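You operate a simulated robot arm through the tools that you are given. There is no shell and no other tool. Be economical: measure what you need, move in short steps, check, and stop when the job is done.

Carry out the task below with a simulated two-armed robot. There is one attempt and no reset: what you move stays moved.

## Task
On the dining table top, fold the tea towel in half, so that its two long edges meet.

It is judged by the outcome, as a careful person would: the job done as asked, and still so three seconds after it is handed in. It fails if anything else is knocked over, pushed out of place, dropped, spilled or broken. Flat cloth is picked up by pressing the open fingertips on it (5 to 10 N) and closing them slowly along it; thin cloth reads only 2 to 8 mm in the jaws.

## Robot
Two 6-joint arms with two-finger grippers on one trunk, on a base that drives. Base frame: it is fixed to the floor where the robot stands at the start and does not move with it; the origin is under the middle of the robot, x ahead of it, y to its left, z up; the surface under the hand at the start is at about z = 0.75. Units: m, rad, N and s.
The left shoulder is at the start at [0.03, 0.178, 0.888], the right one opposite. With the tool pointing down near the work surface each hand reaches from about 0.38 to 0.84 m from the robot's upright axis, wherever it stands, measured 20 degrees to its own side. Places, roughly: dining table top [0.6, 0.2, 0.8]. Payload 2.54 kg a hand.
The TCP of each hand is the grasp point between the finger pads, 0.03 m short of the fingertips. In the tool frame z runs along the fingers and y along their closing line. The gripper opens to 0.116 m. The gripper's body begins 0.095 m behind the TCP.
Orientation is that of the tool frame in the base frame, as a unit quaternion [x, y, z, w]. With the fingers straight down and closing along the base's y, the tool's x points along the base's -x, its y along +y and its z along -z.

## Interface
- The arms move only by the tool servo_tool. It takes "left_rows", "right_rows" or both (then of equal length, played together; a hand with none holds still); each is a list of rows, each an object of numbers (a shift or turn left out is 0, a gripper value left out holds the last): "tx", "ty", "tz": the shift along the base's x, y, z in cm; "rx", "ry", "rz": the turn, a rotation vector about the base's x, y, z in rad; "fingers": the gripper command, from -1 (shut) to 1 (fully open), values between in proportion. In form: [{"tx": .., "ty": .., "tz": .., "rx": .., "ry": .., "rz": .., "fingers": ..}, ...]. A call has 1 to 12 rows; each row shifts and turns the commanded pose from where the row before left it. Rows are played at 5 a second. More than 0.05 m and 0.15 rad between two rows, or a gripper value outside its range, and nothing of the call is played. A pose out of reach is approached as far as the arm can. The call stops where the force on the tool passes 40 N (or 10 N more than at its start, if that is more) or the arm is blocked; 0.2 s more then pass. The fingers move at their own pace (about 0.153 m/s each) and stop on an object; they squeeze with about 40 N. The grip force told is the motor's: it shows also when the fingers shut on nothing. Time passes only in rows, and 0.2 s behind the last, so rows that do not move let the fingers close. It gives the time, the measured TCP pose, the force on the tool (base axes), the opening and the grip force at its end, in the units of the frame above (readings bear some noise), with the torque about the TCP (base axes, N m) and any sound that the robot's microphone picked up.
- Cameras (640 x 400 px; columns grow to the right, rows downward): "scene" is now at [0.0295, -0.0474, 1.6126]; the picture's right is [-0.46, -0.89, 0.00], its down [-0.73, 0.38, -0.56] and it looks along [0.50, -0.26, -0.83] (base axes); focal length 278 px, centre (320, 200). "left" rides on the left gripper at [0.069, 0.015, -0.122] in its tool frame; the picture's right is [-0.21, 0.98, 0.00], its down [-0.83, -0.18, -0.53] and it looks along [-0.52, -0.11, 0.85] (tool axes); focal length 251 px, centre (320, 200). "right" rides on the right gripper at [0.069, -0.015, -0.122] in its tool frame; the picture's right is [0.21, 0.98, 0.00], its down [-0.83, 0.18, -0.53] and it looks along [-0.52, 0.11, 0.85] (tool axes); focal length 251 px, centre (320, 200). There is no depth. A picture from a camera that has moved, and an enlarged one, comes with that camera's place and axes in the base frame and with its lens. The place of the scene camera against the robot may be out by one fixed shift of up to 0.025 m in any direction.
- camera(camera): a new picture of that camera. It takes no simulated time.
- move_column(by): slides the trunk up (or, below 0, down) by that many m; the arms and the scene camera ride with it, the base frame stays. It gives what a move gives, with no picture.
- steer(legs): drives the robot by 1 to 6 legs, each [ahead, left, turn to the left] in m, m and rad, along the robot's own axes; the way and the turn of a leg run together, so that a leg with both is an arc; at most 1.5 m and 3.142 rad a leg. The arms and the cameras ride along, it lands a little off, and it stops where it bumps. It gives what a move gives.
- pan_tilt(pan, tilt): turns the head with the scene camera to pan (to the left, within 2.496 rad either way) and tilt (down, from -0.506 to 1.204), counted from straight ahead of the robot. It gives what a move gives.
- close_up(camera, box): a new picture of the part [left, top, right, bottom] of that camera's present view, enlarged. It takes no simulated time.
- close_job(): hands the job in; it is judged then, once.

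Work in short steps. Places have to be worked out from the pictures, the camera data and where the tool is seen: move nearer, look again, correct. Check each grasp and each placing, and mend what went wrong. You have 120 turns and 92 pictures in all, those below and enlarged ones among them. Open the grippers and draw the arms clear of the work before you hand the job in, unless the task says otherwise; then end with one line.

The tools are called after "Emit:" by a JSON object that holds its "name" and its "arguments". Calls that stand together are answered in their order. servo_tool: Moves the arms, as the interface text tells. Its arguments: {"type":"object","properties":{"left_rows":{"type":"array"},"right_rows":{"type":"array"}},"required":[]} The other tools are called the same way: move_column (by) slides the trunk up or down; steer (legs) drives the base; pan_tilt (pan, tilt) turns the head that bears the scene camera; camera (camera) takes a picture; close_up (camera, box) takes an enlarged picture of a part of a camera's view; close_job () hands the job in.

At the start:

```text
t: 0.0
left_tool_pos: [0.6116, 0.014, 0.9462]
left_orientation: [0.0, 1.0, 0.0, 0.0]
left_force: [0.2, 0.1, 0.5]
left_torque: [-0.03, -0.01, 0.0]
left_width: 0.1161
left_grip_force: 0.1
right_tool_pos: [0.4295, -0.3493, 0.988]
right_orientation: [0.0, 1.0, 0.0, 0.0]
right_force: [1.1, 0.3, 0.6]
right_torque: [0.0, 0.01, 0.01]
right_width: 0.1161
right_grip_force: 0.0
trunk travel left (down, up): [-0.1, 0.44]
robot x, y, heading: [-0.0028, 0.0001, -0.003]
head pan, tilt: [-0.483, 0.976]
```

scene: 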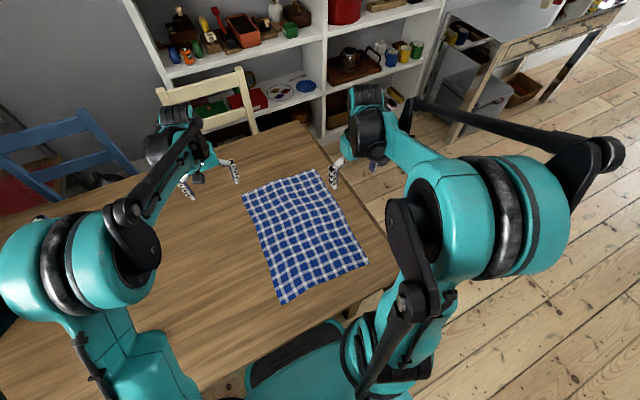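
right: 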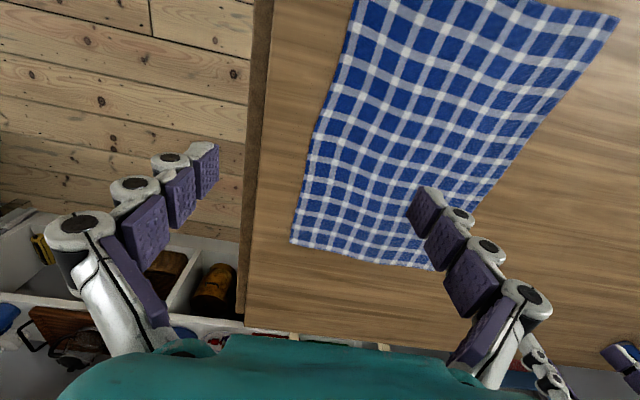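
left: 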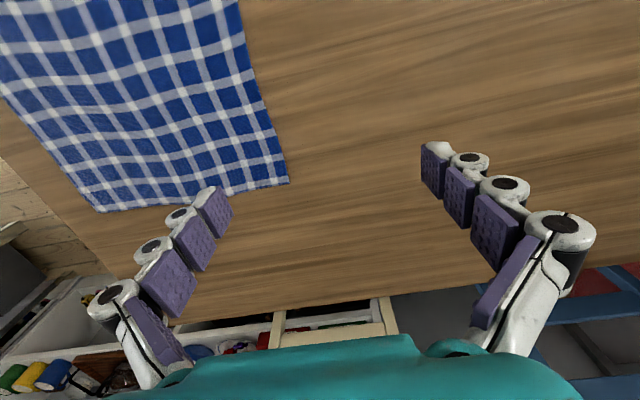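

The towel lies with its long edges along x, at about x 0.26–0.70 and y -0.35 to -0.05. I plan to stand at the table's right side facing +y and fold with both hands, so I first look for floor room there.

Emit:
{"name": "pan_tilt", "arguments": {"pan": -1.4, "tilt": 0.6}}

Emit:
{"name": "camera", "arguments": {"camera": "scene"}}

Emit:
{"name": "pan_tilt", "arguments": {"pan": -2.45, "tilt": 0.6}}

Emit:
{"name": "camera", "arguments": {"camera": "scene"}}

```text
t: 1.2
left_tool_pos: [0.6119, 0.0152, 0.9455]
left_orientation: [0.001, 1.0, 0.001, 0.0]
left_force: [-0.2, -0.3, -0.2]
left_torque: [-0.01, 0.0, -0.02]
left_width: 0.116
left_grip_force: 0.0
right_tool_pos: [0.4297, -0.3487, 0.9887]
right_orientation: [0.0, 1.0, 0.0, 0.0]
right_force: [1.1, -0.3, 0.0]
right_torque: [-0.01, -0.03, -0.01]
right_width: 0.1161
right_grip_force: 0.0
trunk travel left (down, up): [-0.1, 0.44]
robot x, y, heading: [0.0003, 0.0007, -0.005]
head pan, tilt: [-1.4, 0.6]
```

```text
88 pictures are left
camera scene: at [-0.0184, -0.1014, 1.6428], right [-0.99, -0.17, 0.0], down [-0.1, 0.56, -0.82], along [0.14, -0.81, -0.57], focal length 278 px, centre (320, 200)
```

scene: 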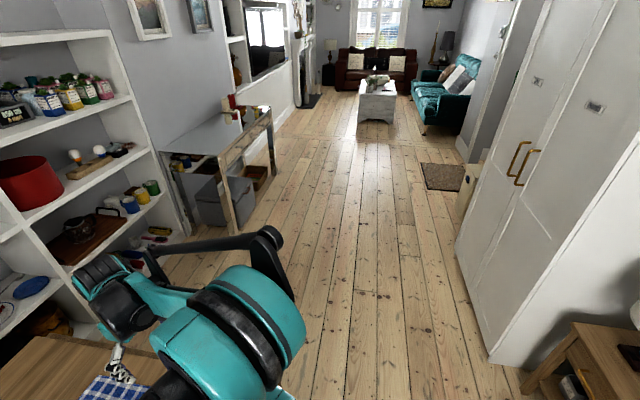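

```text
t: 2.5
left_tool_pos: [0.6106, 0.0149, 0.9457]
left_orientation: [0.0, 1.0, 0.0, 0.0]
left_force: [-0.7, 0.0, -0.5]
left_torque: [0.01, 0.0, -0.02]
left_width: 0.1159
left_grip_force: 0.0
right_tool_pos: [0.4297, -0.3483, 0.9896]
right_orientation: [0.0, 1.0, 0.0, 0.0]
right_force: [-0.3, -0.4, -0.4]
right_torque: [-0.02, 0.01, -0.01]
right_width: 0.1158
right_grip_force: 0.0
trunk travel left (down, up): [-0.1, 0.44]
robot x, y, heading: [-0.0025, -0.002, -0.001]
head pan, tilt: [-2.45, 0.6]
```

```text
87 pictures are left
camera scene: at [-0.1016, -0.0707, 1.6428], right [-0.64, 0.77, 0.0], down [0.43, 0.36, -0.83], along [-0.64, -0.53, -0.56], focal length 278 px, centre (320, 200)
```

scene: 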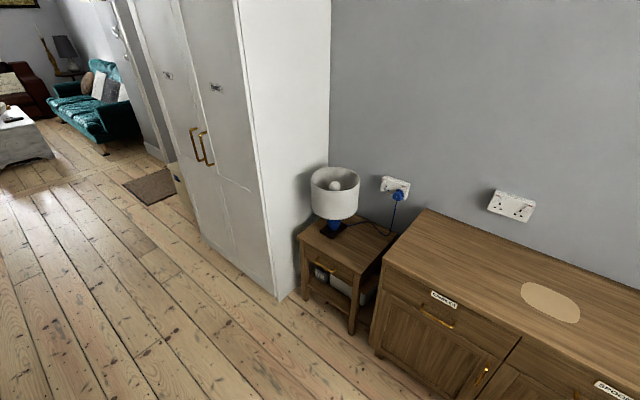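

Floor right of the table is clear: the cabinet and dresser fronts stand at x of about -0.86 and beyond, and the shelf at about 1.5. I drive right, turn to face +y, then slide along the table's right side with the hands still high.

Emit:
{"name": "steer", "arguments": {"legs": [[0, -1.0, 0], [0, 0, 1.571], [0, -0.475, 0]]}}

Emit:
{"name": "pan_tilt", "arguments": {"pan": 0, "tilt": 0.95}}

Emit:
{"name": "camera", "arguments": {"camera": "scene"}}

```text
t: 4.3
left_tool_pos: [0.5746, -0.0171, 0.946]
left_orientation: [-0.038, 0.999, 0.0, 0.001]
left_force: [-1.2, 0.1, 1.0]
left_torque: [0.01, -0.04, 0.01]
left_width: 0.116
left_grip_force: 0.1
right_tool_pos: [0.421, -0.3939, 0.9884]
right_orientation: [-0.038, 0.999, 0.0, 0.001]
right_force: [-0.3, -0.1, 0.2]
right_torque: [0.02, -0.01, 0.0]
right_width: 0.1159
right_grip_force: 0.0
trunk travel left (down, up): [-0.1, 0.44]
robot x, y, heading: [-0.0369, -0.0758, 0.076]
head pan, tilt: [-2.45, 0.6]
stopped in leg 1: the robot was blocked; the commanded pose is now the measured one
```

```text
t: 6.6
left_tool_pos: [0.5749, -0.0163, 0.9465]
left_orientation: [-0.038, 0.999, 0.0, 0.001]
left_force: [0.5, -0.6, 0.3]
left_torque: [0.01, 0.02, 0.02]
left_width: 0.1162
left_grip_force: 0.0
right_tool_pos: [0.4214, -0.3932, 0.9885]
right_orientation: [-0.038, 0.999, 0.0, 0.001]
right_force: [-0.3, -0.7, 0.2]
right_torque: [0.01, 0.01, 0.0]
right_width: 0.1161
right_grip_force: 0.1
trunk travel left (down, up): [-0.1, 0.44]
robot x, y, heading: [-0.0328, -0.0788, 0.083]
head pan, tilt: [0.0, 0.949]
```

```text
86 pictures are left
camera scene: at [0.0052, -0.0891, 1.6144], right [0.08, -1.0, 0.0], down [-0.81, -0.06, -0.58], along [0.58, 0.04, -0.81], focal length 278 px, centre (320, 200)
```

scene: 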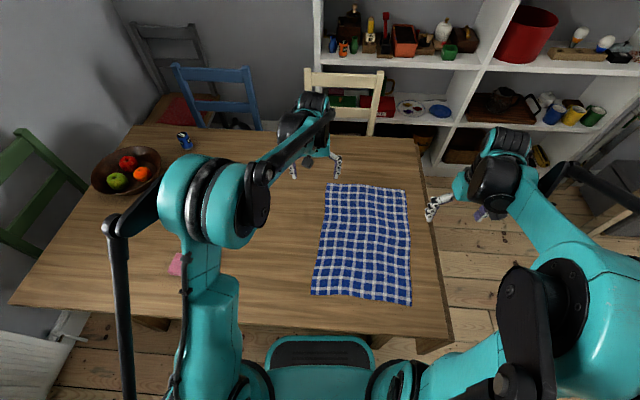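

The base is tucked under the table and met a table leg. Everything looks upright, so I straighten up, back out first, and look again.

Emit:
{"name": "steer", "arguments": {"legs": [[-0.32, 0.03, 0], [0, 0, -0.083]]}}

Emit:
{"name": "camera", "arguments": {"camera": "scene"}}

```text
t: 9.2
left_tool_pos: [0.2518, -0.0624, 0.9472]
left_orientation: [0.003, 1.0, -0.001, 0.0]
left_force: [-0.5, 0.3, 0.2]
left_torque: [0.03, -0.05, 0.02]
left_width: 0.1161
left_grip_force: 0.2
right_tool_pos: [0.0674, -0.4244, 0.9883]
right_orientation: [0.003, 1.0, 0.0, 0.0]
right_force: [-0.1, -0.8, 0.8]
right_torque: [0.03, 0.01, 0.01]
right_width: 0.1159
right_grip_force: 0.0
trunk travel left (down, up): [-0.1, 0.44]
robot x, y, heading: [-0.3614, -0.0713, 0.0]
head pan, tilt: [0.0, 0.949]
```

```text
85 pictures are left
camera scene: at [-0.321, -0.0878, 1.6144], right [-0.01, -1.0, 0.0], down [-0.81, 0.01, -0.58], along [0.58, 0.0, -0.81], focal length 278 px, centre (320, 200)
```

scene: 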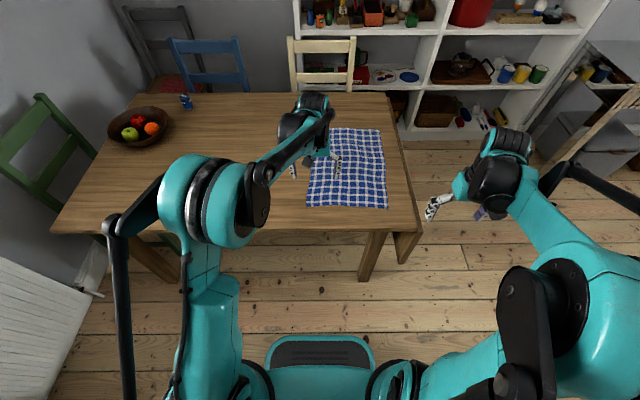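

I am clear of the table now. I strafe right, go ahead a little, turn left, then slide along the table side.

Emit:
{"name": "steer", "arguments": {"legs": [[0, -0.95, 0], [0.45, 0, 0], [0, 0, 1.571]]}}

Emit:
{"name": "camera", "arguments": {"camera": "scene"}}

```text
t: 20.2
left_tool_pos: [0.0875, -0.3864, 0.946]
left_orientation: [-0.704, 0.71, 0.001, 0.0]
left_force: [-0.2, 0.1, 0.8]
left_torque: [0.07, 0.02, 0.0]
left_width: 0.1158
left_grip_force: 0.2
right_tool_pos: [0.4493, -0.5715, 0.989]
right_orientation: [-0.704, 0.711, 0.0, -0.001]
right_force: [-0.2, -0.4, -0.3]
right_torque: [0.04, -0.03, -0.01]
right_width: 0.1157
right_grip_force: 0.0
trunk travel left (down, up): [-0.1, 0.44]
robot x, y, heading: [0.0928, -1.0053, 1.559]
head pan, tilt: [0.0, 0.949]
```

```text
84 pictures are left
camera scene: at [0.0917, -0.9695, 1.6144], right [1.0, -0.01, 0.0], down [-0.01, -0.81, -0.58], along [0.01, 0.58, -0.81], focal length 278 px, centre (320, 200)
```

scene: 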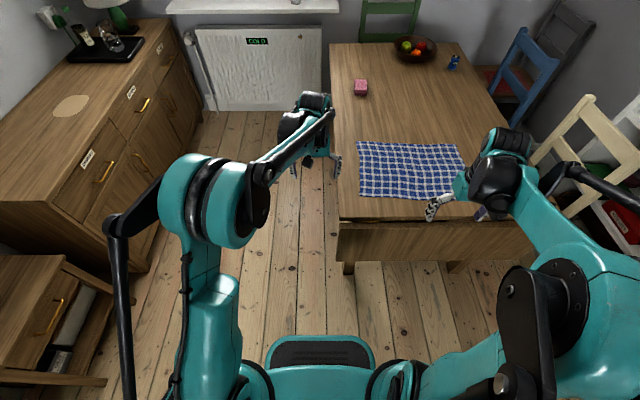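

The table now lies ahead, its hanging leaf at y of about -0.43 and the towel's near edge at about -0.33. I slide right to centre on the towel and move a bit closer.

Emit:
{"name": "steer", "arguments": {"legs": [[0, -0.385, 0], [0.2, 0, 0.012]]}}

Emit:
{"name": "camera", "arguments": {"camera": "scene"}}

Emit:
{"name": "camera", "arguments": {"camera": "left"}}

Emit:
{"name": "camera", "arguments": {"camera": "right"}}

```text
t: 23.8
left_tool_pos: [0.4511, -0.1926, 0.9455]
left_orientation: [0.708, -0.706, 0.0, -0.001]
left_force: [0.1, 0.1, 0.0]
left_torque: [-0.04, 0.0, 0.02]
left_width: 0.1161
left_grip_force: 0.1
right_tool_pos: [0.8151, -0.3724, 0.989]
right_orientation: [0.709, -0.706, 0.0, 0.001]
right_force: [-0.4, -0.1, -1.1]
right_torque: [-0.04, -0.02, -0.01]
right_width: 0.1162
right_grip_force: 0.0
trunk travel left (down, up): [-0.1, 0.44]
robot x, y, heading: [0.4695, -0.805, 1.574]
head pan, tilt: [0.0, 0.949]
```

```text
83 pictures are left
camera scene: at [0.4644, -0.7744, 1.6143], right [1.0, 0.0, 0.0], down [0.0, -0.81, -0.58], along [0.0, 0.58, -0.81], focal length 278 px, centre (320, 200)
```

scene: 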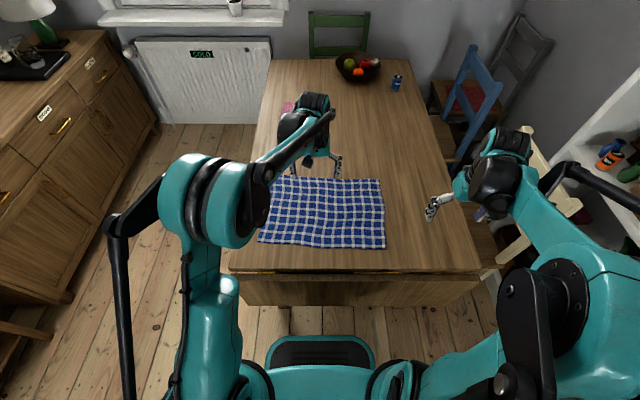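

```text
82 pictures are left
camera left: at [0.4372, -0.2613, 1.068], right [-0.98, 0.21, 0.0], down [0.18, 0.83, 0.53], along [0.11, 0.52, -0.85], focal length 251 px, centre (320, 200)
```

left: 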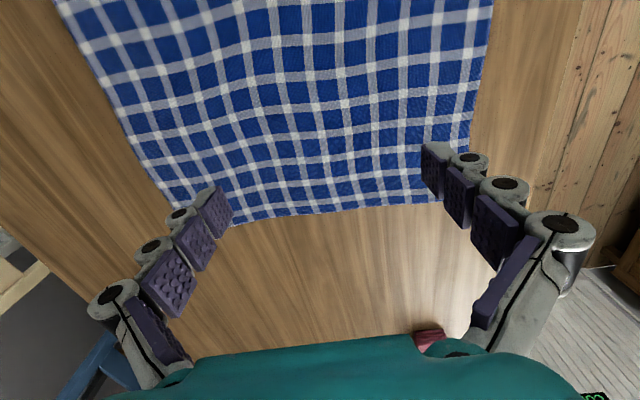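

```text
81 pictures are left
camera right: at [0.8305, -0.4417, 1.1112], right [-0.98, -0.22, 0.0], down [-0.19, 0.83, 0.53], along [-0.12, 0.52, -0.85], focal length 251 px, centre (320, 200)
```

right: 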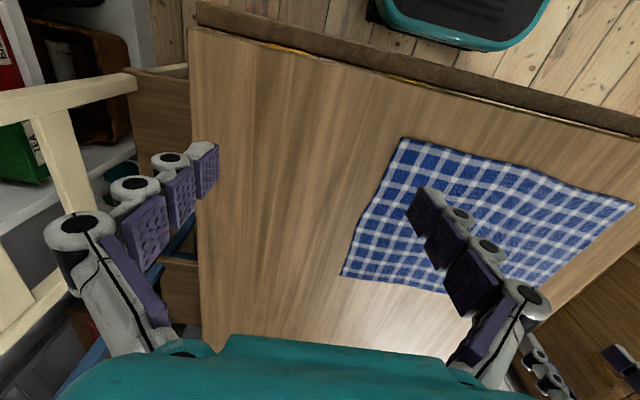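

Three views agree: the near edge runs from NL (0.25,-0.335) to NR (0.687,-0.354), and the far edge is at y of about -0.04. The fingers already close along x, parallel to the edge, so I bring both hands above the near corners, narrowing to about 4 cm.

Emit:
{"name": "servo_tool", "arguments": {"left_rows": [{"tx": -2.7, "ty": -2.25, "tz": -1.5, "fingers": -0.31}, {"tx": -2.7, "ty": -2.25, "tz": -1.5}, {"tx": -2.7, "ty": -2.25, "tz": -1.5}, {"tx": -2.7, "ty": -2.25, "tz": -1.5}, {"tx": -2.7, "ty": -2.25, "tz": -1.5}, {"tx": -2.6, "ty": -2.3, "tz": -1.0}, {}], "right_rows": [{"tx": -2.8, "ty": 0.5, "tz": -2.2, "fingers": -0.31}, {"tx": -2.8, "ty": 0.5, "tz": -2.2}, {"tx": -2.8, "ty": 0.5, "tz": -2.2}, {"tx": -2.7, "ty": 0.5, "tz": -2.2}, {"tx": -2.7, "ty": 0.5, "tz": -2.1}, {"tx": -2.7, "ty": 0.5, "tz": -2.0}, {}]}}

Emit:
{"name": "camera", "arguments": {"camera": "left"}}

Emit:
{"name": "camera", "arguments": {"camera": "right"}}

Emit:
{"name": "camera", "arguments": {"camera": "scene"}}

```text
t: 25.4
left_tool_pos: [0.2897, -0.3325, 0.8612]
left_orientation: [0.708, -0.706, 0.0, 0.0]
left_force: [0.2, 0.1, -0.3]
left_torque: [0.01, -0.01, -0.03]
left_width: 0.0401
left_grip_force: 0.1
right_tool_pos: [0.6504, -0.3405, 0.8601]
right_orientation: [0.708, -0.706, 0.001, 0.0]
right_force: [0.9, -0.3, 0.3]
right_torque: [0.0, 0.01, 0.06]
right_width: 0.0402
right_grip_force: 0.1
trunk travel left (down, up): [-0.1, 0.44]
robot x, y, heading: [0.4698, -0.8033, 1.58]
head pan, tilt: [0.0, 0.949]
```

```text
80 pictures are left
camera left: at [0.2764, -0.4014, 0.9833], right [-0.98, 0.21, 0.0], down [0.18, 0.83, 0.53], along [0.11, 0.52, -0.85], focal length 251 px, centre (320, 200)
```

left: 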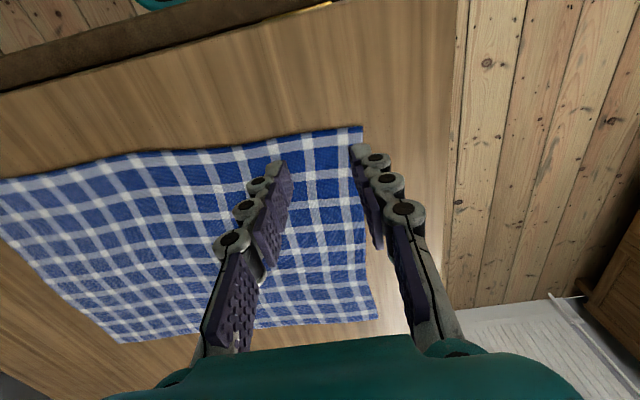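

```text
79 pictures are left
camera right: at [0.6661, -0.411, 0.9826], right [-0.98, -0.22, 0.0], down [-0.18, 0.82, 0.53], along [-0.12, 0.52, -0.85], focal length 251 px, centre (320, 200)
```

right: 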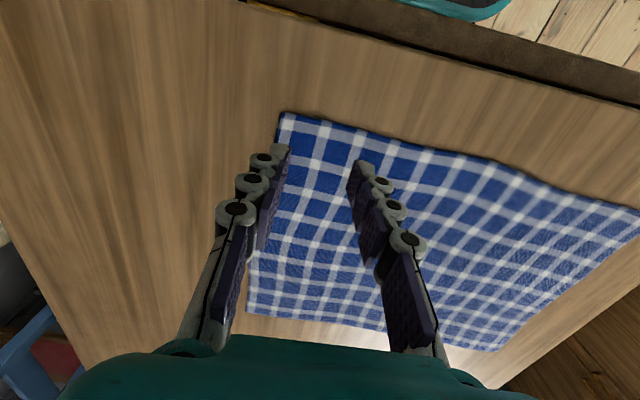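

```text
78 pictures are left
camera scene: at [0.4649, -0.7761, 1.6144], right [1.0, 0.0, 0.0], down [0.0, -0.81, -0.58], along [0.0, 0.58, -0.81], focal length 278 px, centre (320, 200)
```

scene: 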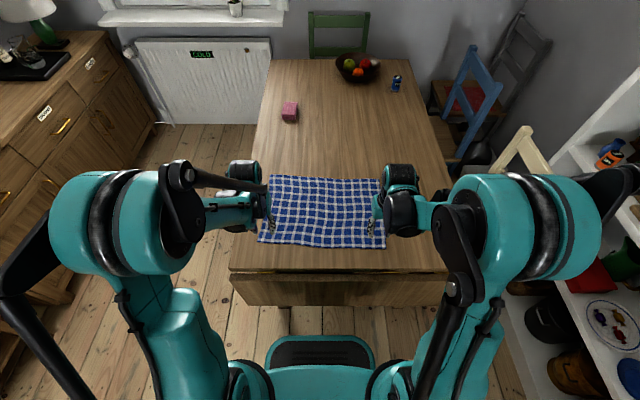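

Edge under the left hand is at y of about -0.332 and under the right at about -0.350. I shift the left hand 1 cm inward and lower both to just above the cloth.

Emit:
{"name": "servo_tool", "arguments": {"left_rows": [{"ty": 1.0, "tz": -2.0}, {"tz": -2.0}, {"tz": -1.5}, {"tz": -1.0}, {"tz": -0.5}, {}], "right_rows": [{"tz": -2.0}, {"tz": -2.0}, {"tz": -1.5}, {"tz": -1.0}, {"tz": -0.5}, {}]}}

Emit:
{"name": "camera", "arguments": {"camera": "left"}}

Emit:
{"name": "camera", "arguments": {"camera": "right"}}

```text
t: 26.8
left_tool_pos: [0.2909, -0.3193, 0.7908]
left_orientation: [0.709, -0.706, -0.001, 0.0]
left_force: [-0.6, -0.2, 0.3]
left_torque: [0.0, -0.01, 0.0]
left_width: 0.0401
left_grip_force: 0.0
right_tool_pos: [0.6499, -0.342, 0.7901]
right_orientation: [0.708, -0.706, 0.0, 0.0]
right_force: [-0.2, 0.1, -0.9]
right_torque: [-0.01, 0.0, -0.01]
right_width: 0.0397
right_grip_force: 0.1
trunk travel left (down, up): [-0.1, 0.44]
robot x, y, heading: [0.4686, -0.8052, 1.578]
head pan, tilt: [0.0, 0.949]
```

```text
77 pictures are left
camera left: at [0.2769, -0.3886, 0.9137], right [-0.98, 0.21, 0.0], down [0.18, 0.83, 0.53], along [0.11, 0.52, -0.85], focal length 251 px, centre (320, 200)
```

left: 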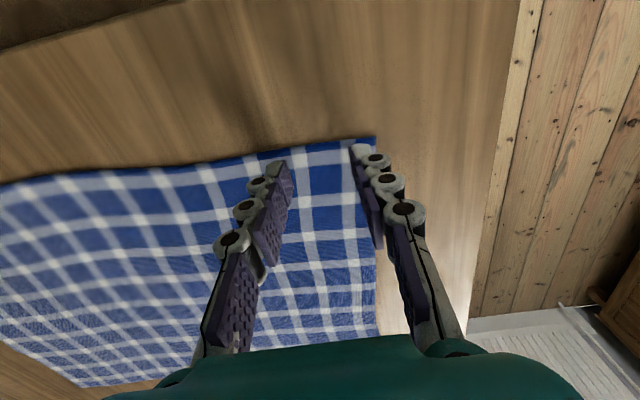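

```text
76 pictures are left
camera right: at [0.6643, -0.4125, 0.9132], right [-0.98, -0.22, 0.0], down [-0.19, 0.82, 0.53], along [-0.12, 0.52, -0.85], focal length 251 px, centre (320, 200)
```

right: 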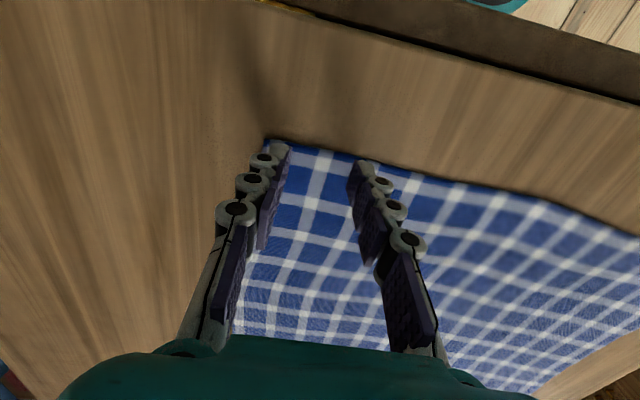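

Both hands straddle cloth just inside the near corners. I descend in small steps until I read 5–10 N, shifting the left hand 0.3 cm toward the edge.

Emit:
{"name": "servo_tool", "arguments": {"left_rows": [{"ty": -0.3, "tz": -0.4}, {"tz": -0.3}, {"tz": -0.2}, {}], "right_rows": [{"tz": -0.4}, {"tz": -0.3}, {"tz": -0.2}, {}]}}

```text
t: 27.8
left_tool_pos: [0.291, -0.3219, 0.7821]
left_orientation: [0.708, -0.706, 0.0, 0.0]
left_force: [0.7, -0.3, 0.2]
left_torque: [0.02, 0.02, 0.03]
left_width: 0.0402
left_grip_force: 0.0
right_tool_pos: [0.6499, -0.3423, 0.7814]
right_orientation: [0.708, -0.706, 0.0, 0.0]
right_force: [-0.1, 0.6, 4.1]
right_torque: [0.02, -0.01, -0.01]
right_width: 0.0401
right_grip_force: 0.2
trunk travel left (down, up): [-0.1, 0.44]
robot x, y, heading: [0.4716, -0.8053, 1.576]
head pan, tilt: [0.0, 0.949]
```

The right hand reads 4 N and the left is barely off, so I go down a touch more.

Emit:
{"name": "servo_tool", "arguments": {"left_rows": [{"tz": -0.2}, {}], "right_rows": [{"tz": -0.1}, {}]}}

```text
t: 28.4
left_tool_pos: [0.291, -0.3215, 0.7807]
left_orientation: [0.709, -0.706, -0.001, -0.001]
left_force: [-0.2, 2.4, 10.8]
left_torque: [0.06, -0.04, 0.04]
left_width: 0.0411
left_grip_force: 0.7
right_tool_pos: [0.6489, -0.3449, 0.781]
right_orientation: [0.708, -0.706, -0.002, -0.001]
right_force: [-1.4, 3.1, 30.5]
right_torque: [0.02, 0.17, -0.04]
right_width: 0.0391
right_grip_force: 7.0
trunk travel left (down, up): [-0.1, 0.44]
robot x, y, heading: [0.4681, -0.8076, 1.576]
head pan, tilt: [0.0, 0.949]
```

The right hand is pressing too hard, so I ease both up slightly.

Emit:
{"name": "servo_tool", "arguments": {"left_rows": [{"tz": 0.03}, {}], "right_rows": [{"tz": 0.08}, {}]}}

```text
t: 28.9
left_tool_pos: [0.2905, -0.3233, 0.7807]
left_orientation: [0.708, -0.706, 0.0, 0.0]
left_force: [0.5, 1.4, 9.3]
left_torque: [0.04, -0.05, -0.02]
left_width: 0.0381
left_grip_force: 0.0
right_tool_pos: [0.6498, -0.3443, 0.7808]
right_orientation: [0.708, -0.707, -0.001, -0.001]
right_force: [-0.9, 1.2, 10.6]
right_torque: [0.03, 0.07, 0.01]
right_width: 0.0383
right_grip_force: 0.1
trunk travel left (down, up): [-0.1, 0.44]
robot x, y, heading: [0.4683, -0.805, 1.578]
head pan, tilt: [0.0, 0.949]
```

Both now press at about 10 N. I close slowly along the cloth.

Emit:
{"name": "servo_tool", "arguments": {"left_rows": [{"fingers": -0.4}, {"fingers": -0.5}, {"fingers": -0.6}, {"fingers": -0.7}, {"fingers": -0.8}, {"fingers": -0.9}, {"fingers": -1}, {}, {}], "right_rows": [{"fingers": -0.4}, {"fingers": -0.5}, {"fingers": -0.6}, {"fingers": -0.7}, {"fingers": -0.8}, {"fingers": -0.9}, {"fingers": -1}, {}, {}]}}

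Emit:
{"name": "camera", "arguments": {"camera": "left"}}

Emit:
{"name": "camera", "arguments": {"camera": "right"}}

```text
t: 30.9
left_tool_pos: [0.2905, -0.3217, 0.7803]
left_orientation: [0.708, -0.706, 0.0, -0.001]
left_force: [0.8, -0.1, 1.1]
left_torque: [-0.02, -0.01, 0.01]
left_width: 0.0046
left_grip_force: 30.8
right_tool_pos: [0.6506, -0.3442, 0.7793]
right_orientation: [0.709, -0.705, -0.001, 0.0]
right_force: [0.4, -0.7, 0.4]
right_torque: [0.0, -0.03, -0.03]
right_width: 0.0
right_grip_force: 28.4
trunk travel left (down, up): [-0.1, 0.44]
robot x, y, heading: [0.4699, -0.8071, 1.576]
head pan, tilt: [0.0, 0.949]
```

```text
75 pictures are left
camera left: at [0.2769, -0.3909, 0.9029], right [-0.98, 0.21, 0.0], down [0.18, 0.83, 0.53], along [0.11, 0.52, -0.85], focal length 251 px, centre (320, 200)
```

left: 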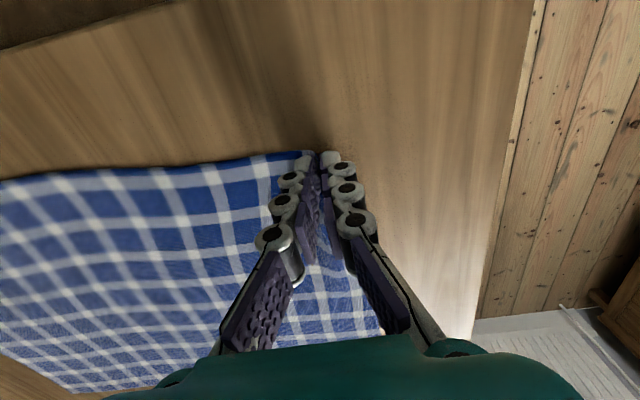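

```text
74 pictures are left
camera right: at [0.6652, -0.4127, 0.903], right [-0.98, -0.22, 0.0], down [-0.19, 0.82, 0.53], along [-0.12, 0.52, -0.85], focal length 251 px, centre (320, 200)
```

right: 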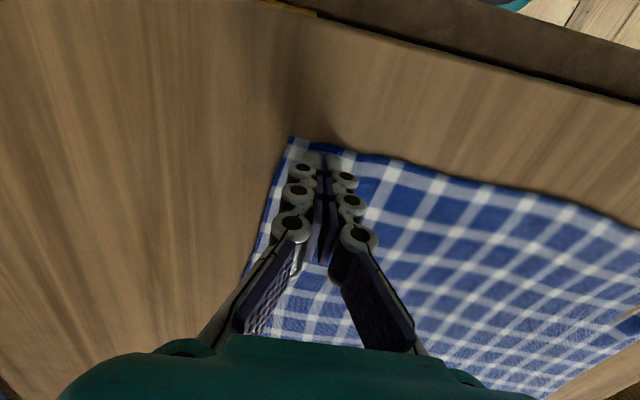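

The left hand holds cloth (4.6 mm) but the right closed on nothing as its pressing force faded. I reopen the right just above the cloth and press again.

Emit:
{"name": "servo_tool", "arguments": {"right_rows": [{"tz": 0.5}, {"fingers": -0.31}, {}, {"tz": -0.3}, {"tz": -0.1}, {}]}}

Emit:
{"name": "camera", "arguments": {"camera": "right"}}

```text
t: 32.4
left_tool_pos: [0.2891, -0.3214, 0.7804]
left_orientation: [0.708, -0.706, 0.0, 0.0]
left_force: [0.6, -0.3, -1.6]
left_torque: [-0.04, 0.01, -0.04]
left_width: 0.0045
left_grip_force: 32.3
right_tool_pos: [0.6507, -0.3446, 0.7812]
right_orientation: [0.709, -0.706, 0.0, 0.0]
right_force: [-0.2, 0.4, 0.3]
right_torque: [-0.03, -0.02, 0.01]
right_width: 0.04
right_grip_force: 0.1
trunk travel left (down, up): [-0.1, 0.44]
robot x, y, heading: [0.465, -0.8046, 1.571]
head pan, tilt: [0.0, 0.949]
```

```text
73 pictures are left
camera right: at [0.6654, -0.4129, 0.9045], right [-0.98, -0.22, 0.0], down [-0.19, 0.82, 0.53], along [-0.12, 0.52, -0.85], focal length 251 px, centre (320, 200)
```

right: 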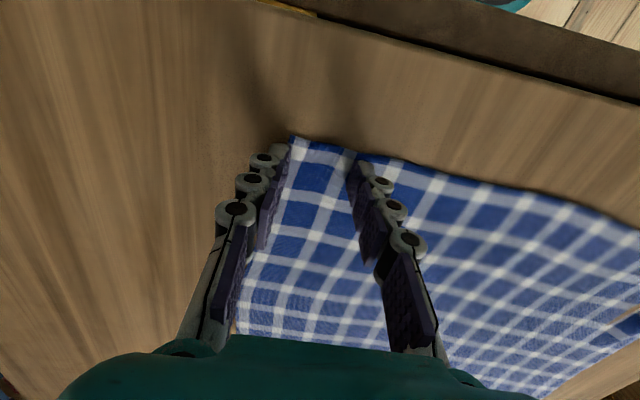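

The cloth's corner slid to about (0.672,-0.360). I shift the right hand -1.3 cm in x and -0.6 cm in y, then press.

Emit:
{"name": "servo_tool", "arguments": {"right_rows": [{"tz": 0.4}, {"tx": -1.3, "ty": -0.6}, {"tz": -0.4}, {"tz": -0.08}, {}]}}

```text
t: 33.5
left_tool_pos: [0.2914, -0.3217, 0.781]
left_orientation: [0.709, -0.705, 0.0, -0.001]
left_force: [0.2, -0.9, -0.2]
left_torque: [0.03, 0.01, -0.01]
left_width: 0.0032
left_grip_force: 30.4
right_tool_pos: [0.6369, -0.3498, 0.78]
right_orientation: [0.708, -0.706, -0.001, -0.001]
right_force: [0.1, 1.8, 15.4]
right_torque: [0.05, 0.01, 0.03]
right_width: 0.0408
right_grip_force: 0.7
trunk travel left (down, up): [-0.1, 0.44]
robot x, y, heading: [0.4675, -0.8067, 1.577]
head pan, tilt: [0.0, 0.949]
```

The right hand presses at 15 N, so I close partway and check the force.

Emit:
{"name": "servo_tool", "arguments": {"right_rows": [{"fingers": -0.4}, {"fingers": -0.48}, {"fingers": -0.56}, {"fingers": -0.64}, {}]}}

```text
t: 34.8
left_tool_pos: [0.2909, -0.3229, 0.7797]
left_orientation: [0.708, -0.706, -0.001, -0.001]
left_force: [1.7, -1.2, 5.8]
left_torque: [0.06, -0.15, 0.01]
left_width: 0.0006
left_grip_force: 27.3
right_tool_pos: [0.6377, -0.3495, 0.7798]
right_orientation: [0.708, -0.706, -0.001, 0.0]
right_force: [-0.8, -1.2, 10.7]
right_torque: [-0.03, 0.1, 0.01]
right_width: 0.0211
right_grip_force: 0.1
trunk travel left (down, up): [-0.1, 0.44]
robot x, y, heading: [0.469, -0.8058, 1.579]
head pan, tilt: [0.0, 0.949]
```

The right hand still presses, so I finish its closing. The left appears to have slipped and I'll check it after.

Emit:
{"name": "servo_tool", "arguments": {"right_rows": [{"fingers": -0.72, "tz": -0.02}, {"fingers": -0.8, "tz": -0.02}, {"fingers": -0.88, "tz": -0.02}, {"fingers": -1.0}, {}, {}]}}

Emit:
{"name": "camera", "arguments": {"camera": "left"}}

Emit:
{"name": "camera", "arguments": {"camera": "right"}}

```text
t: 36.1
left_tool_pos: [0.291, -0.3215, 0.7803]
left_orientation: [0.708, -0.706, 0.0, -0.001]
left_force: [0.4, -0.3, 2.5]
left_torque: [0.07, 0.0, -0.01]
left_width: 0.0007
left_grip_force: 25.7
right_tool_pos: [0.6371, -0.3498, 0.7798]
right_orientation: [0.708, -0.706, -0.001, 0.0]
right_force: [0.2, -0.1, -0.8]
right_torque: [0.05, 0.02, 0.01]
right_width: 0.0044
right_grip_force: 33.4
trunk travel left (down, up): [-0.1, 0.44]
robot x, y, heading: [0.4685, -0.8019, 1.575]
head pan, tilt: [0.0, 0.949]
```

```text
72 pictures are left
camera left: at [0.2768, -0.3911, 0.903], right [-0.98, 0.21, 0.0], down [0.18, 0.83, 0.53], along [0.11, 0.52, -0.85], focal length 251 px, centre (320, 200)
```

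left: 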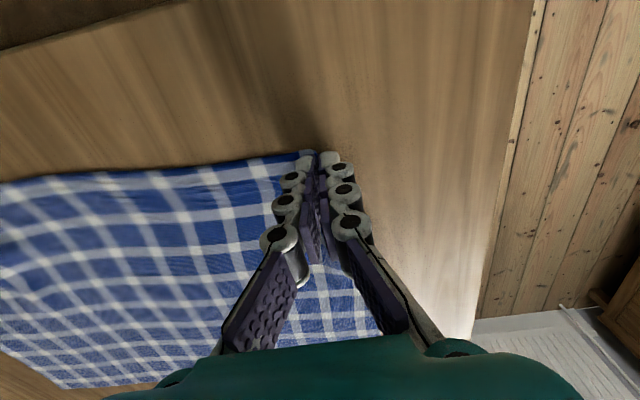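

```text
71 pictures are left
camera right: at [0.6526, -0.4193, 0.9031], right [-0.98, -0.22, 0.0], down [-0.19, 0.82, 0.53], along [-0.12, 0.52, -0.85], focal length 251 px, centre (320, 200)
```

right: 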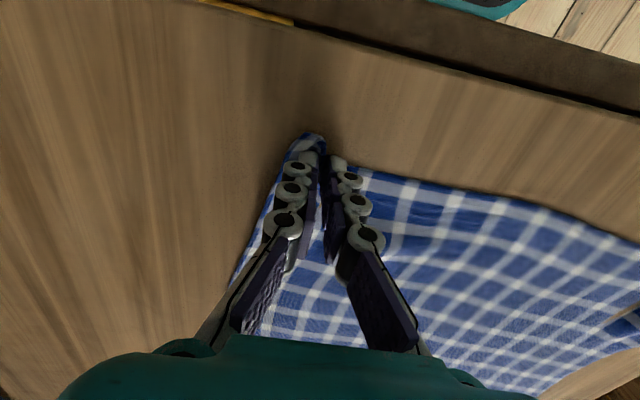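

The right hand now holds (4.4 mm). The left slipped off, so I reopen it above the cloth and look.

Emit:
{"name": "servo_tool", "arguments": {"left_rows": [{"tz": 1.0}, {"tx": 1.8, "fingers": -0.25}, {}, {}]}}

Emit:
{"name": "camera", "arguments": {"camera": "left"}}

```text
t: 37.1
left_tool_pos: [0.3081, -0.3214, 0.7898]
left_orientation: [0.708, -0.706, 0.0, 0.001]
left_force: [-0.8, -0.3, -0.5]
left_torque: [0.0, -0.01, -0.02]
left_width: 0.0436
left_grip_force: 0.2
right_tool_pos: [0.637, -0.3503, 0.7809]
right_orientation: [0.708, -0.706, 0.0, 0.0]
right_force: [1.2, -0.5, -1.3]
right_torque: [0.01, -0.27, 0.04]
right_width: 0.0019
right_grip_force: 29.2
trunk travel left (down, up): [-0.1, 0.44]
robot x, y, heading: [0.4691, -0.8059, 1.573]
head pan, tilt: [0.0, 0.949]
```

```text
70 pictures are left
camera left: at [0.2951, -0.3906, 0.9122], right [-0.98, 0.21, 0.0], down [0.18, 0.83, 0.53], along [0.11, 0.52, -0.85], focal length 251 px, centre (320, 200)
```

left: 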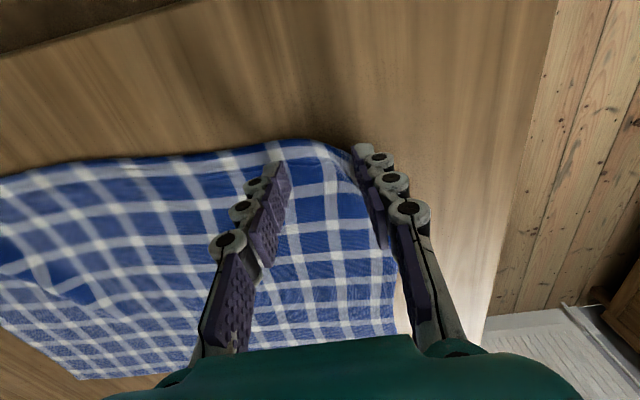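

The right grip is loosening as well, so more cloth must be gathered while keeping pressure. I move the left hand further in along the edge, open it to 6 cm, reopen the right the same way, and check.

Emit:
{"name": "servo_tool", "arguments": {"left_rows": [{"tx": 2.4, "ty": -0.8, "fingers": 0.03}, {}, {}, {}], "right_rows": [{"tz": 1.0}, {"tx": -2.0, "fingers": 0.03}, {}, {}]}}

Emit:
{"name": "camera", "arguments": {"camera": "left"}}

Emit:
{"name": "camera", "arguments": {"camera": "right"}}

```text
t: 38.1
left_tool_pos: [0.3335, -0.3302, 0.7885]
left_orientation: [0.708, -0.706, -0.001, 0.0]
left_force: [-0.1, -0.4, -0.2]
left_torque: [-0.04, -0.01, -0.02]
left_width: 0.0598
left_grip_force: 0.0
right_tool_pos: [0.6174, -0.349, 0.7913]
right_orientation: [0.708, -0.706, -0.001, 0.001]
right_force: [0.0, -0.5, -0.9]
right_torque: [-0.03, -0.02, -0.01]
right_width: 0.0597
right_grip_force: 0.1
trunk travel left (down, up): [-0.1, 0.44]
robot x, y, heading: [0.4697, -0.8062, 1.576]
head pan, tilt: [0.0, 0.949]
```

```text
69 pictures are left
camera left: at [0.3194, -0.3987, 0.9119], right [-0.98, 0.21, 0.0], down [0.18, 0.83, 0.53], along [0.11, 0.52, -0.85], focal length 251 px, centre (320, 200)
```

left: 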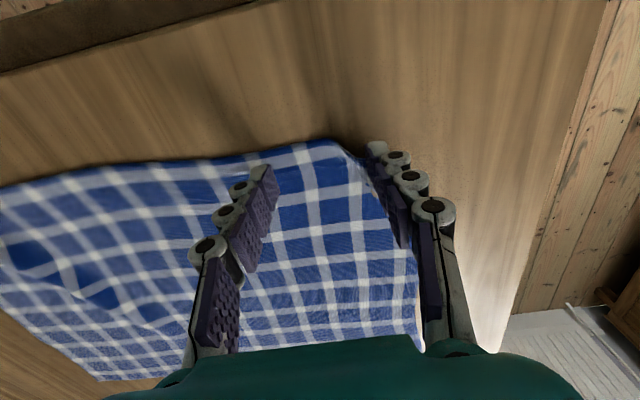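

```text
68 pictures are left
camera right: at [0.6326, -0.4183, 0.9133], right [-0.98, -0.22, 0.0], down [-0.19, 0.82, 0.53], along [-0.12, 0.52, -0.85], focal length 251 px, centre (320, 200)
```

right: 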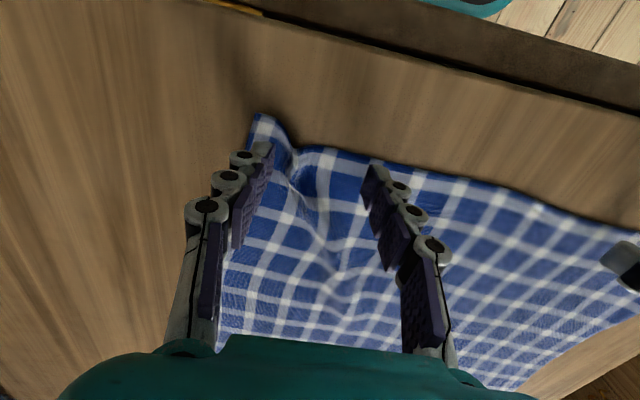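

The left corner seems to be tucked or shifted, so I lift both hands and take a close-up for a proper look.

Emit:
{"name": "servo_tool", "arguments": {"left_rows": [{"tz": 4}, {"tz": 4}, {"tx": -4}, {}], "right_rows": [{"tz": 4}, {"tz": 4}, {"tx": 4}, {}]}}

Emit:
{"name": "close_up", "arguments": {"camera": "scene", "box": [220, 160, 420, 285]}}

Emit:
{"name": "camera", "arguments": {"camera": "left"}}

Emit:
{"name": "camera", "arguments": {"camera": "right"}}

```text
t: 39.1
left_tool_pos: [0.2914, -0.3307, 0.8722]
left_orientation: [0.708, -0.706, 0.0, 0.0]
left_force: [0.3, 0.0, -0.4]
left_torque: [0.02, -0.05, -0.03]
left_width: 0.0597
left_grip_force: 0.1
right_tool_pos: [0.6592, -0.3492, 0.8707]
right_orientation: [0.708, -0.706, 0.0, 0.0]
right_force: [0.3, -0.4, 0.0]
right_torque: [0.0, 0.0, 0.0]
right_width: 0.0599
right_grip_force: 0.1
trunk travel left (down, up): [-0.1, 0.44]
robot x, y, heading: [0.4684, -0.8024, 1.575]
head pan, tilt: [0.0, 0.949]
```

```text
3.20 times, centred on (320, 222) of scene
camera zoom: at [0.4643, -0.7765, 1.6144], right [1.0, 0.0, 0.0], down [0.0, -0.81, -0.58], along [0.0, 0.58, -0.81], focal length 889 px, centre (320, 128)
```

zoom: 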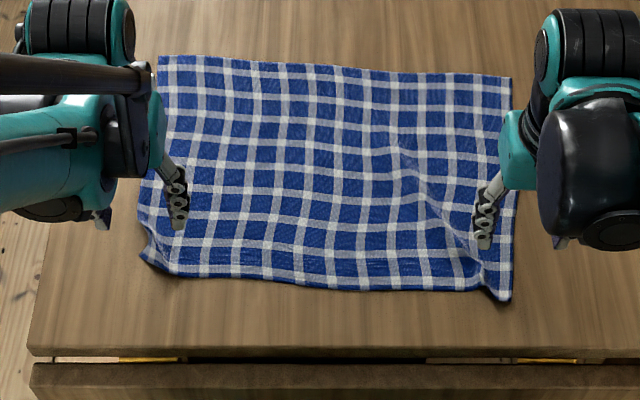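

```text
66 pictures are left
camera left: at [0.2784, -0.3996, 0.9943], right [-0.98, 0.21, 0.0], down [0.18, 0.83, 0.53], along [0.11, 0.52, -0.85], focal length 251 px, centre (320, 200)
```

left: 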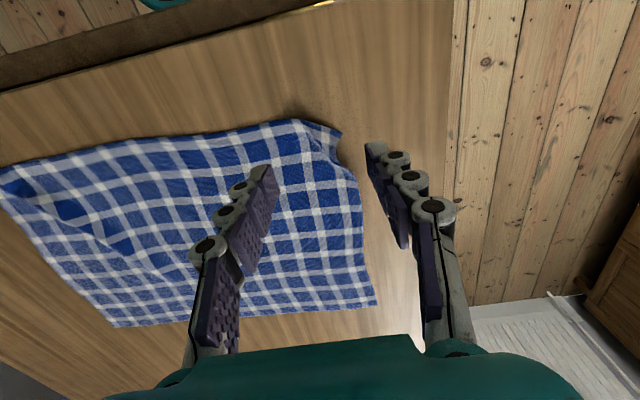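

```text
65 pictures are left
camera right: at [0.6748, -0.4188, 0.9935], right [-0.98, -0.22, 0.0], down [-0.19, 0.82, 0.53], along [-0.12, 0.52, -0.85], focal length 251 px, centre (320, 200)
```

right: 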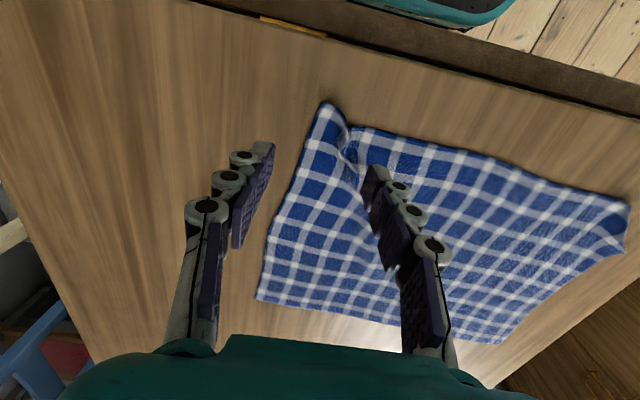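

Each corner now carries a standing ridge, right at about (0.63,-0.345) and left at about (0.305,-0.335). I straddle those ridges, which give more cloth to grip.

Emit:
{"name": "servo_tool", "arguments": {"left_rows": [{"tx": 1.4, "ty": 0.3, "tz": -3.0, "fingers": -0.05}, {"tz": -3.0}, {"tz": -2.3}, {}], "right_rows": [{"tx": -2.9, "ty": 0.5, "tz": -3.0, "fingers": -0.1}, {"tz": -3.0}, {"tz": -2.2}, {}]}}

Emit:
{"name": "camera", "arguments": {"camera": "left"}}

Emit:
{"name": "camera", "arguments": {"camera": "right"}}

```text
t: 40.1
left_tool_pos: [0.3064, -0.3273, 0.7893]
left_orientation: [0.708, -0.706, 0.0, 0.0]
left_force: [0.0, -0.8, -0.3]
left_torque: [0.01, -0.01, 0.02]
left_width: 0.0552
left_grip_force: 0.0
right_tool_pos: [0.6289, -0.345, 0.7888]
right_orientation: [0.709, -0.706, 0.0, 0.0]
right_force: [0.6, 0.0, 0.6]
right_torque: [0.03, 0.04, 0.01]
right_width: 0.0521
right_grip_force: 0.0
trunk travel left (down, up): [-0.1, 0.44]
robot x, y, heading: [0.466, -0.8064, 1.575]
head pan, tilt: [0.0, 0.949]
```

```text
64 pictures are left
camera left: at [0.2927, -0.396, 0.9122], right [-0.98, 0.21, 0.0], down [0.18, 0.83, 0.53], along [0.11, 0.52, -0.85], focal length 251 px, centre (320, 200)
```

left: 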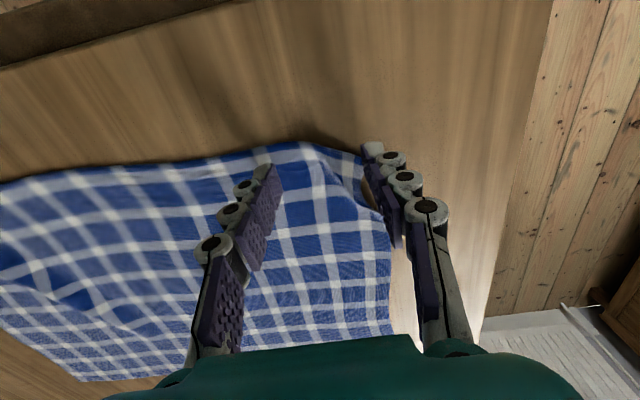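

```text
63 pictures are left
camera right: at [0.644, -0.4147, 0.911], right [-0.98, -0.22, 0.0], down [-0.19, 0.82, 0.53], along [-0.12, 0.52, -0.85], focal length 251 px, centre (320, 200)
```

right: 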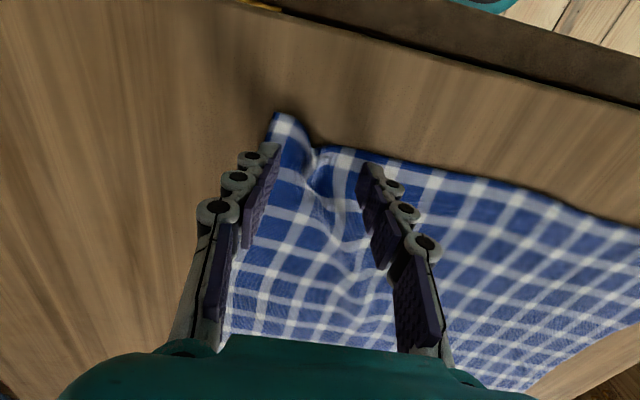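

Both hands straddle ridges near the edge. I press down gently.

Emit:
{"name": "servo_tool", "arguments": {"left_rows": [{"tz": -0.4}, {"tz": -0.3}, {"tz": -0.15}, {}], "right_rows": [{"tz": -0.4}, {"tz": -0.3}, {"tz": -0.15}, {}]}}

```text
t: 41.1
left_tool_pos: [0.3061, -0.3257, 0.7801]
left_orientation: [0.709, -0.706, -0.001, -0.001]
left_force: [-0.1, 1.4, 5.9]
left_torque: [0.01, -0.15, 0.03]
left_width: 0.056
left_grip_force: 0.3
right_tool_pos: [0.6286, -0.3456, 0.7806]
right_orientation: [0.708, -0.706, 0.0, -0.001]
right_force: [0.2, -0.4, 2.9]
right_torque: [0.0, -0.01, 0.01]
right_width: 0.0524
right_grip_force: 0.3
trunk travel left (down, up): [-0.1, 0.44]
robot x, y, heading: [0.4672, -0.8045, 1.572]
head pan, tilt: [0.0, 0.949]
```

I read light contact of 6 N and 3 N. I close slowly while adding a little downward push.

Emit:
{"name": "servo_tool", "arguments": {"left_rows": [{"fingers": -0.16, "tz": -0.03}, {"fingers": -0.28, "tz": -0.02}, {"fingers": -0.4, "tz": -0.02}, {"fingers": -0.52, "tz": -0.02}, {"fingers": -0.64, "tz": -0.02}, {}], "right_rows": [{"fingers": -0.2, "tz": -0.05}, {"fingers": -0.3, "tz": -0.02}, {"fingers": -0.42, "tz": -0.02}, {"fingers": -0.53, "tz": -0.02}, {"fingers": -0.64, "tz": -0.02}, {}]}}

```text
t: 42.0
left_tool_pos: [0.306, -0.3285, 0.7803]
left_orientation: [0.709, -0.705, 0.0, -0.001]
left_force: [5.9, -2.4, 16.1]
left_torque: [-0.05, -0.16, 0.05]
left_width: 0.0017
left_grip_force: 31.1
right_tool_pos: [0.6268, -0.3461, 0.7803]
right_orientation: [0.71, -0.705, -0.001, 0.0]
right_force: [-3.6, -1.0, 4.0]
right_torque: [0.08, 0.57, 0.06]
right_width: 0.0015
right_grip_force: 28.3
trunk travel left (down, up): [-0.1, 0.44]
robot x, y, heading: [0.4685, -0.8034, 1.574]
head pan, tilt: [0.0, 0.949]
stopped in row 4 (left hand): the force on the tool passed its limit at 46 N (the readings are from after the stop); the commanded pose is now the measured one
```

The call stopped on force and the grippers read nearly shut, so I look at what they hold.

Emit:
{"name": "camera", "arguments": {"camera": "left"}}

Emit:
{"name": "camera", "arguments": {"camera": "right"}}

```text
62 pictures are left
camera left: at [0.2925, -0.3975, 0.902], right [-0.98, 0.21, 0.0], down [0.18, 0.83, 0.54], along [0.11, 0.52, -0.84], focal length 251 px, centre (320, 200)
```

left: 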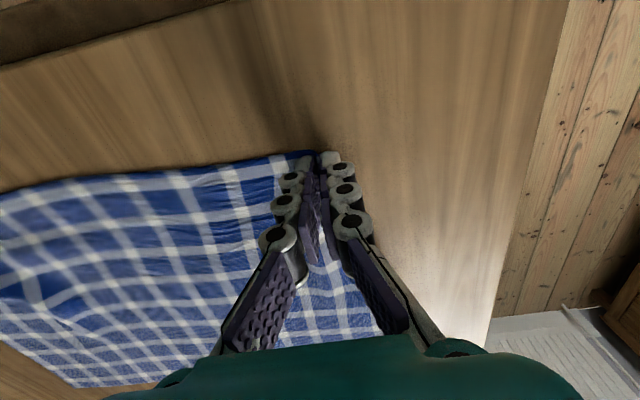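

```text
61 pictures are left
camera right: at [0.6435, -0.4154, 0.9023], right [-0.98, -0.22, 0.0], down [-0.18, 0.82, 0.54], along [-0.12, 0.52, -0.84], focal length 251 px, centre (320, 200)
```

right: 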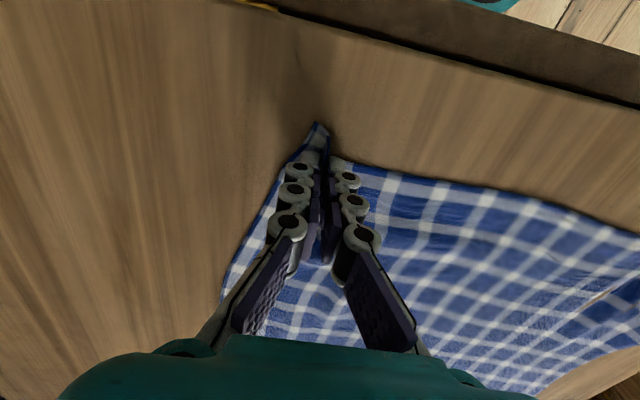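

There seems to be cloth in both pinches. I shut fully and lift a couple of cm to test.

Emit:
{"name": "servo_tool", "arguments": {"left_rows": [{"fingers": -1}, {}, {"tz": 0.5}, {"tz": 0.7}, {"tz": 0.8}, {}], "right_rows": [{"fingers": -1}, {}, {"tz": 0.5}, {"tz": 0.7}, {"tz": 0.8}, {}]}}

Emit:
{"name": "camera", "arguments": {"camera": "left"}}

Emit:
{"name": "camera", "arguments": {"camera": "right"}}

```text
t: 43.4
left_tool_pos: [0.308, -0.3268, 0.7989]
left_orientation: [0.709, -0.706, 0.001, 0.0]
left_force: [4.6, 1.1, -4.2]
left_torque: [-0.02, 0.05, 0.0]
left_width: 0.0052
left_grip_force: 37.9
right_tool_pos: [0.6273, -0.3451, 0.7995]
right_orientation: [0.708, -0.706, -0.001, 0.001]
right_force: [-6.0, 0.8, 1.6]
right_torque: [-0.02, 0.1, 0.03]
right_width: 0.0026
right_grip_force: 35.2
trunk travel left (down, up): [-0.1, 0.44]
robot x, y, heading: [0.4671, -0.8038, 1.57]
head pan, tilt: [0.0, 0.949]
```

```text
60 pictures are left
camera left: at [0.2928, -0.3961, 0.921], right [-0.98, 0.21, 0.0], down [0.18, 0.83, 0.53], along [0.11, 0.52, -0.85], focal length 251 px, centre (320, 200)
```

left: 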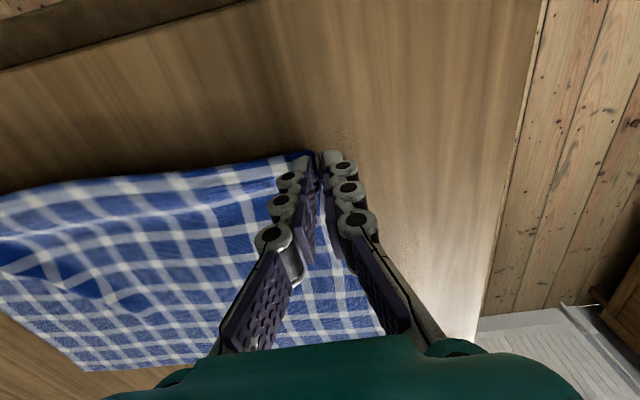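

```text
59 pictures are left
camera right: at [0.6434, -0.4141, 0.922], right [-0.98, -0.22, 0.0], down [-0.18, 0.83, 0.53], along [-0.12, 0.52, -0.85], focal length 251 px, centre (320, 200)
```

right: 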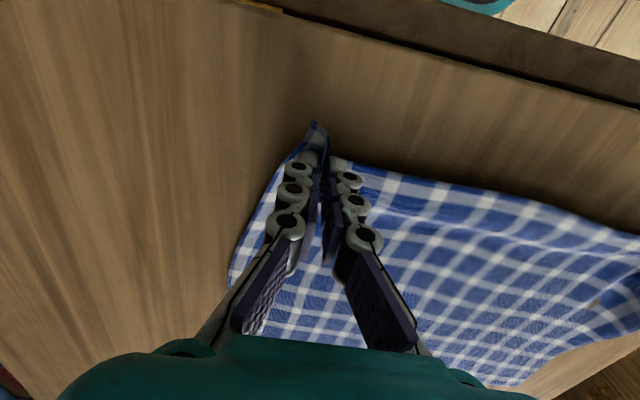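

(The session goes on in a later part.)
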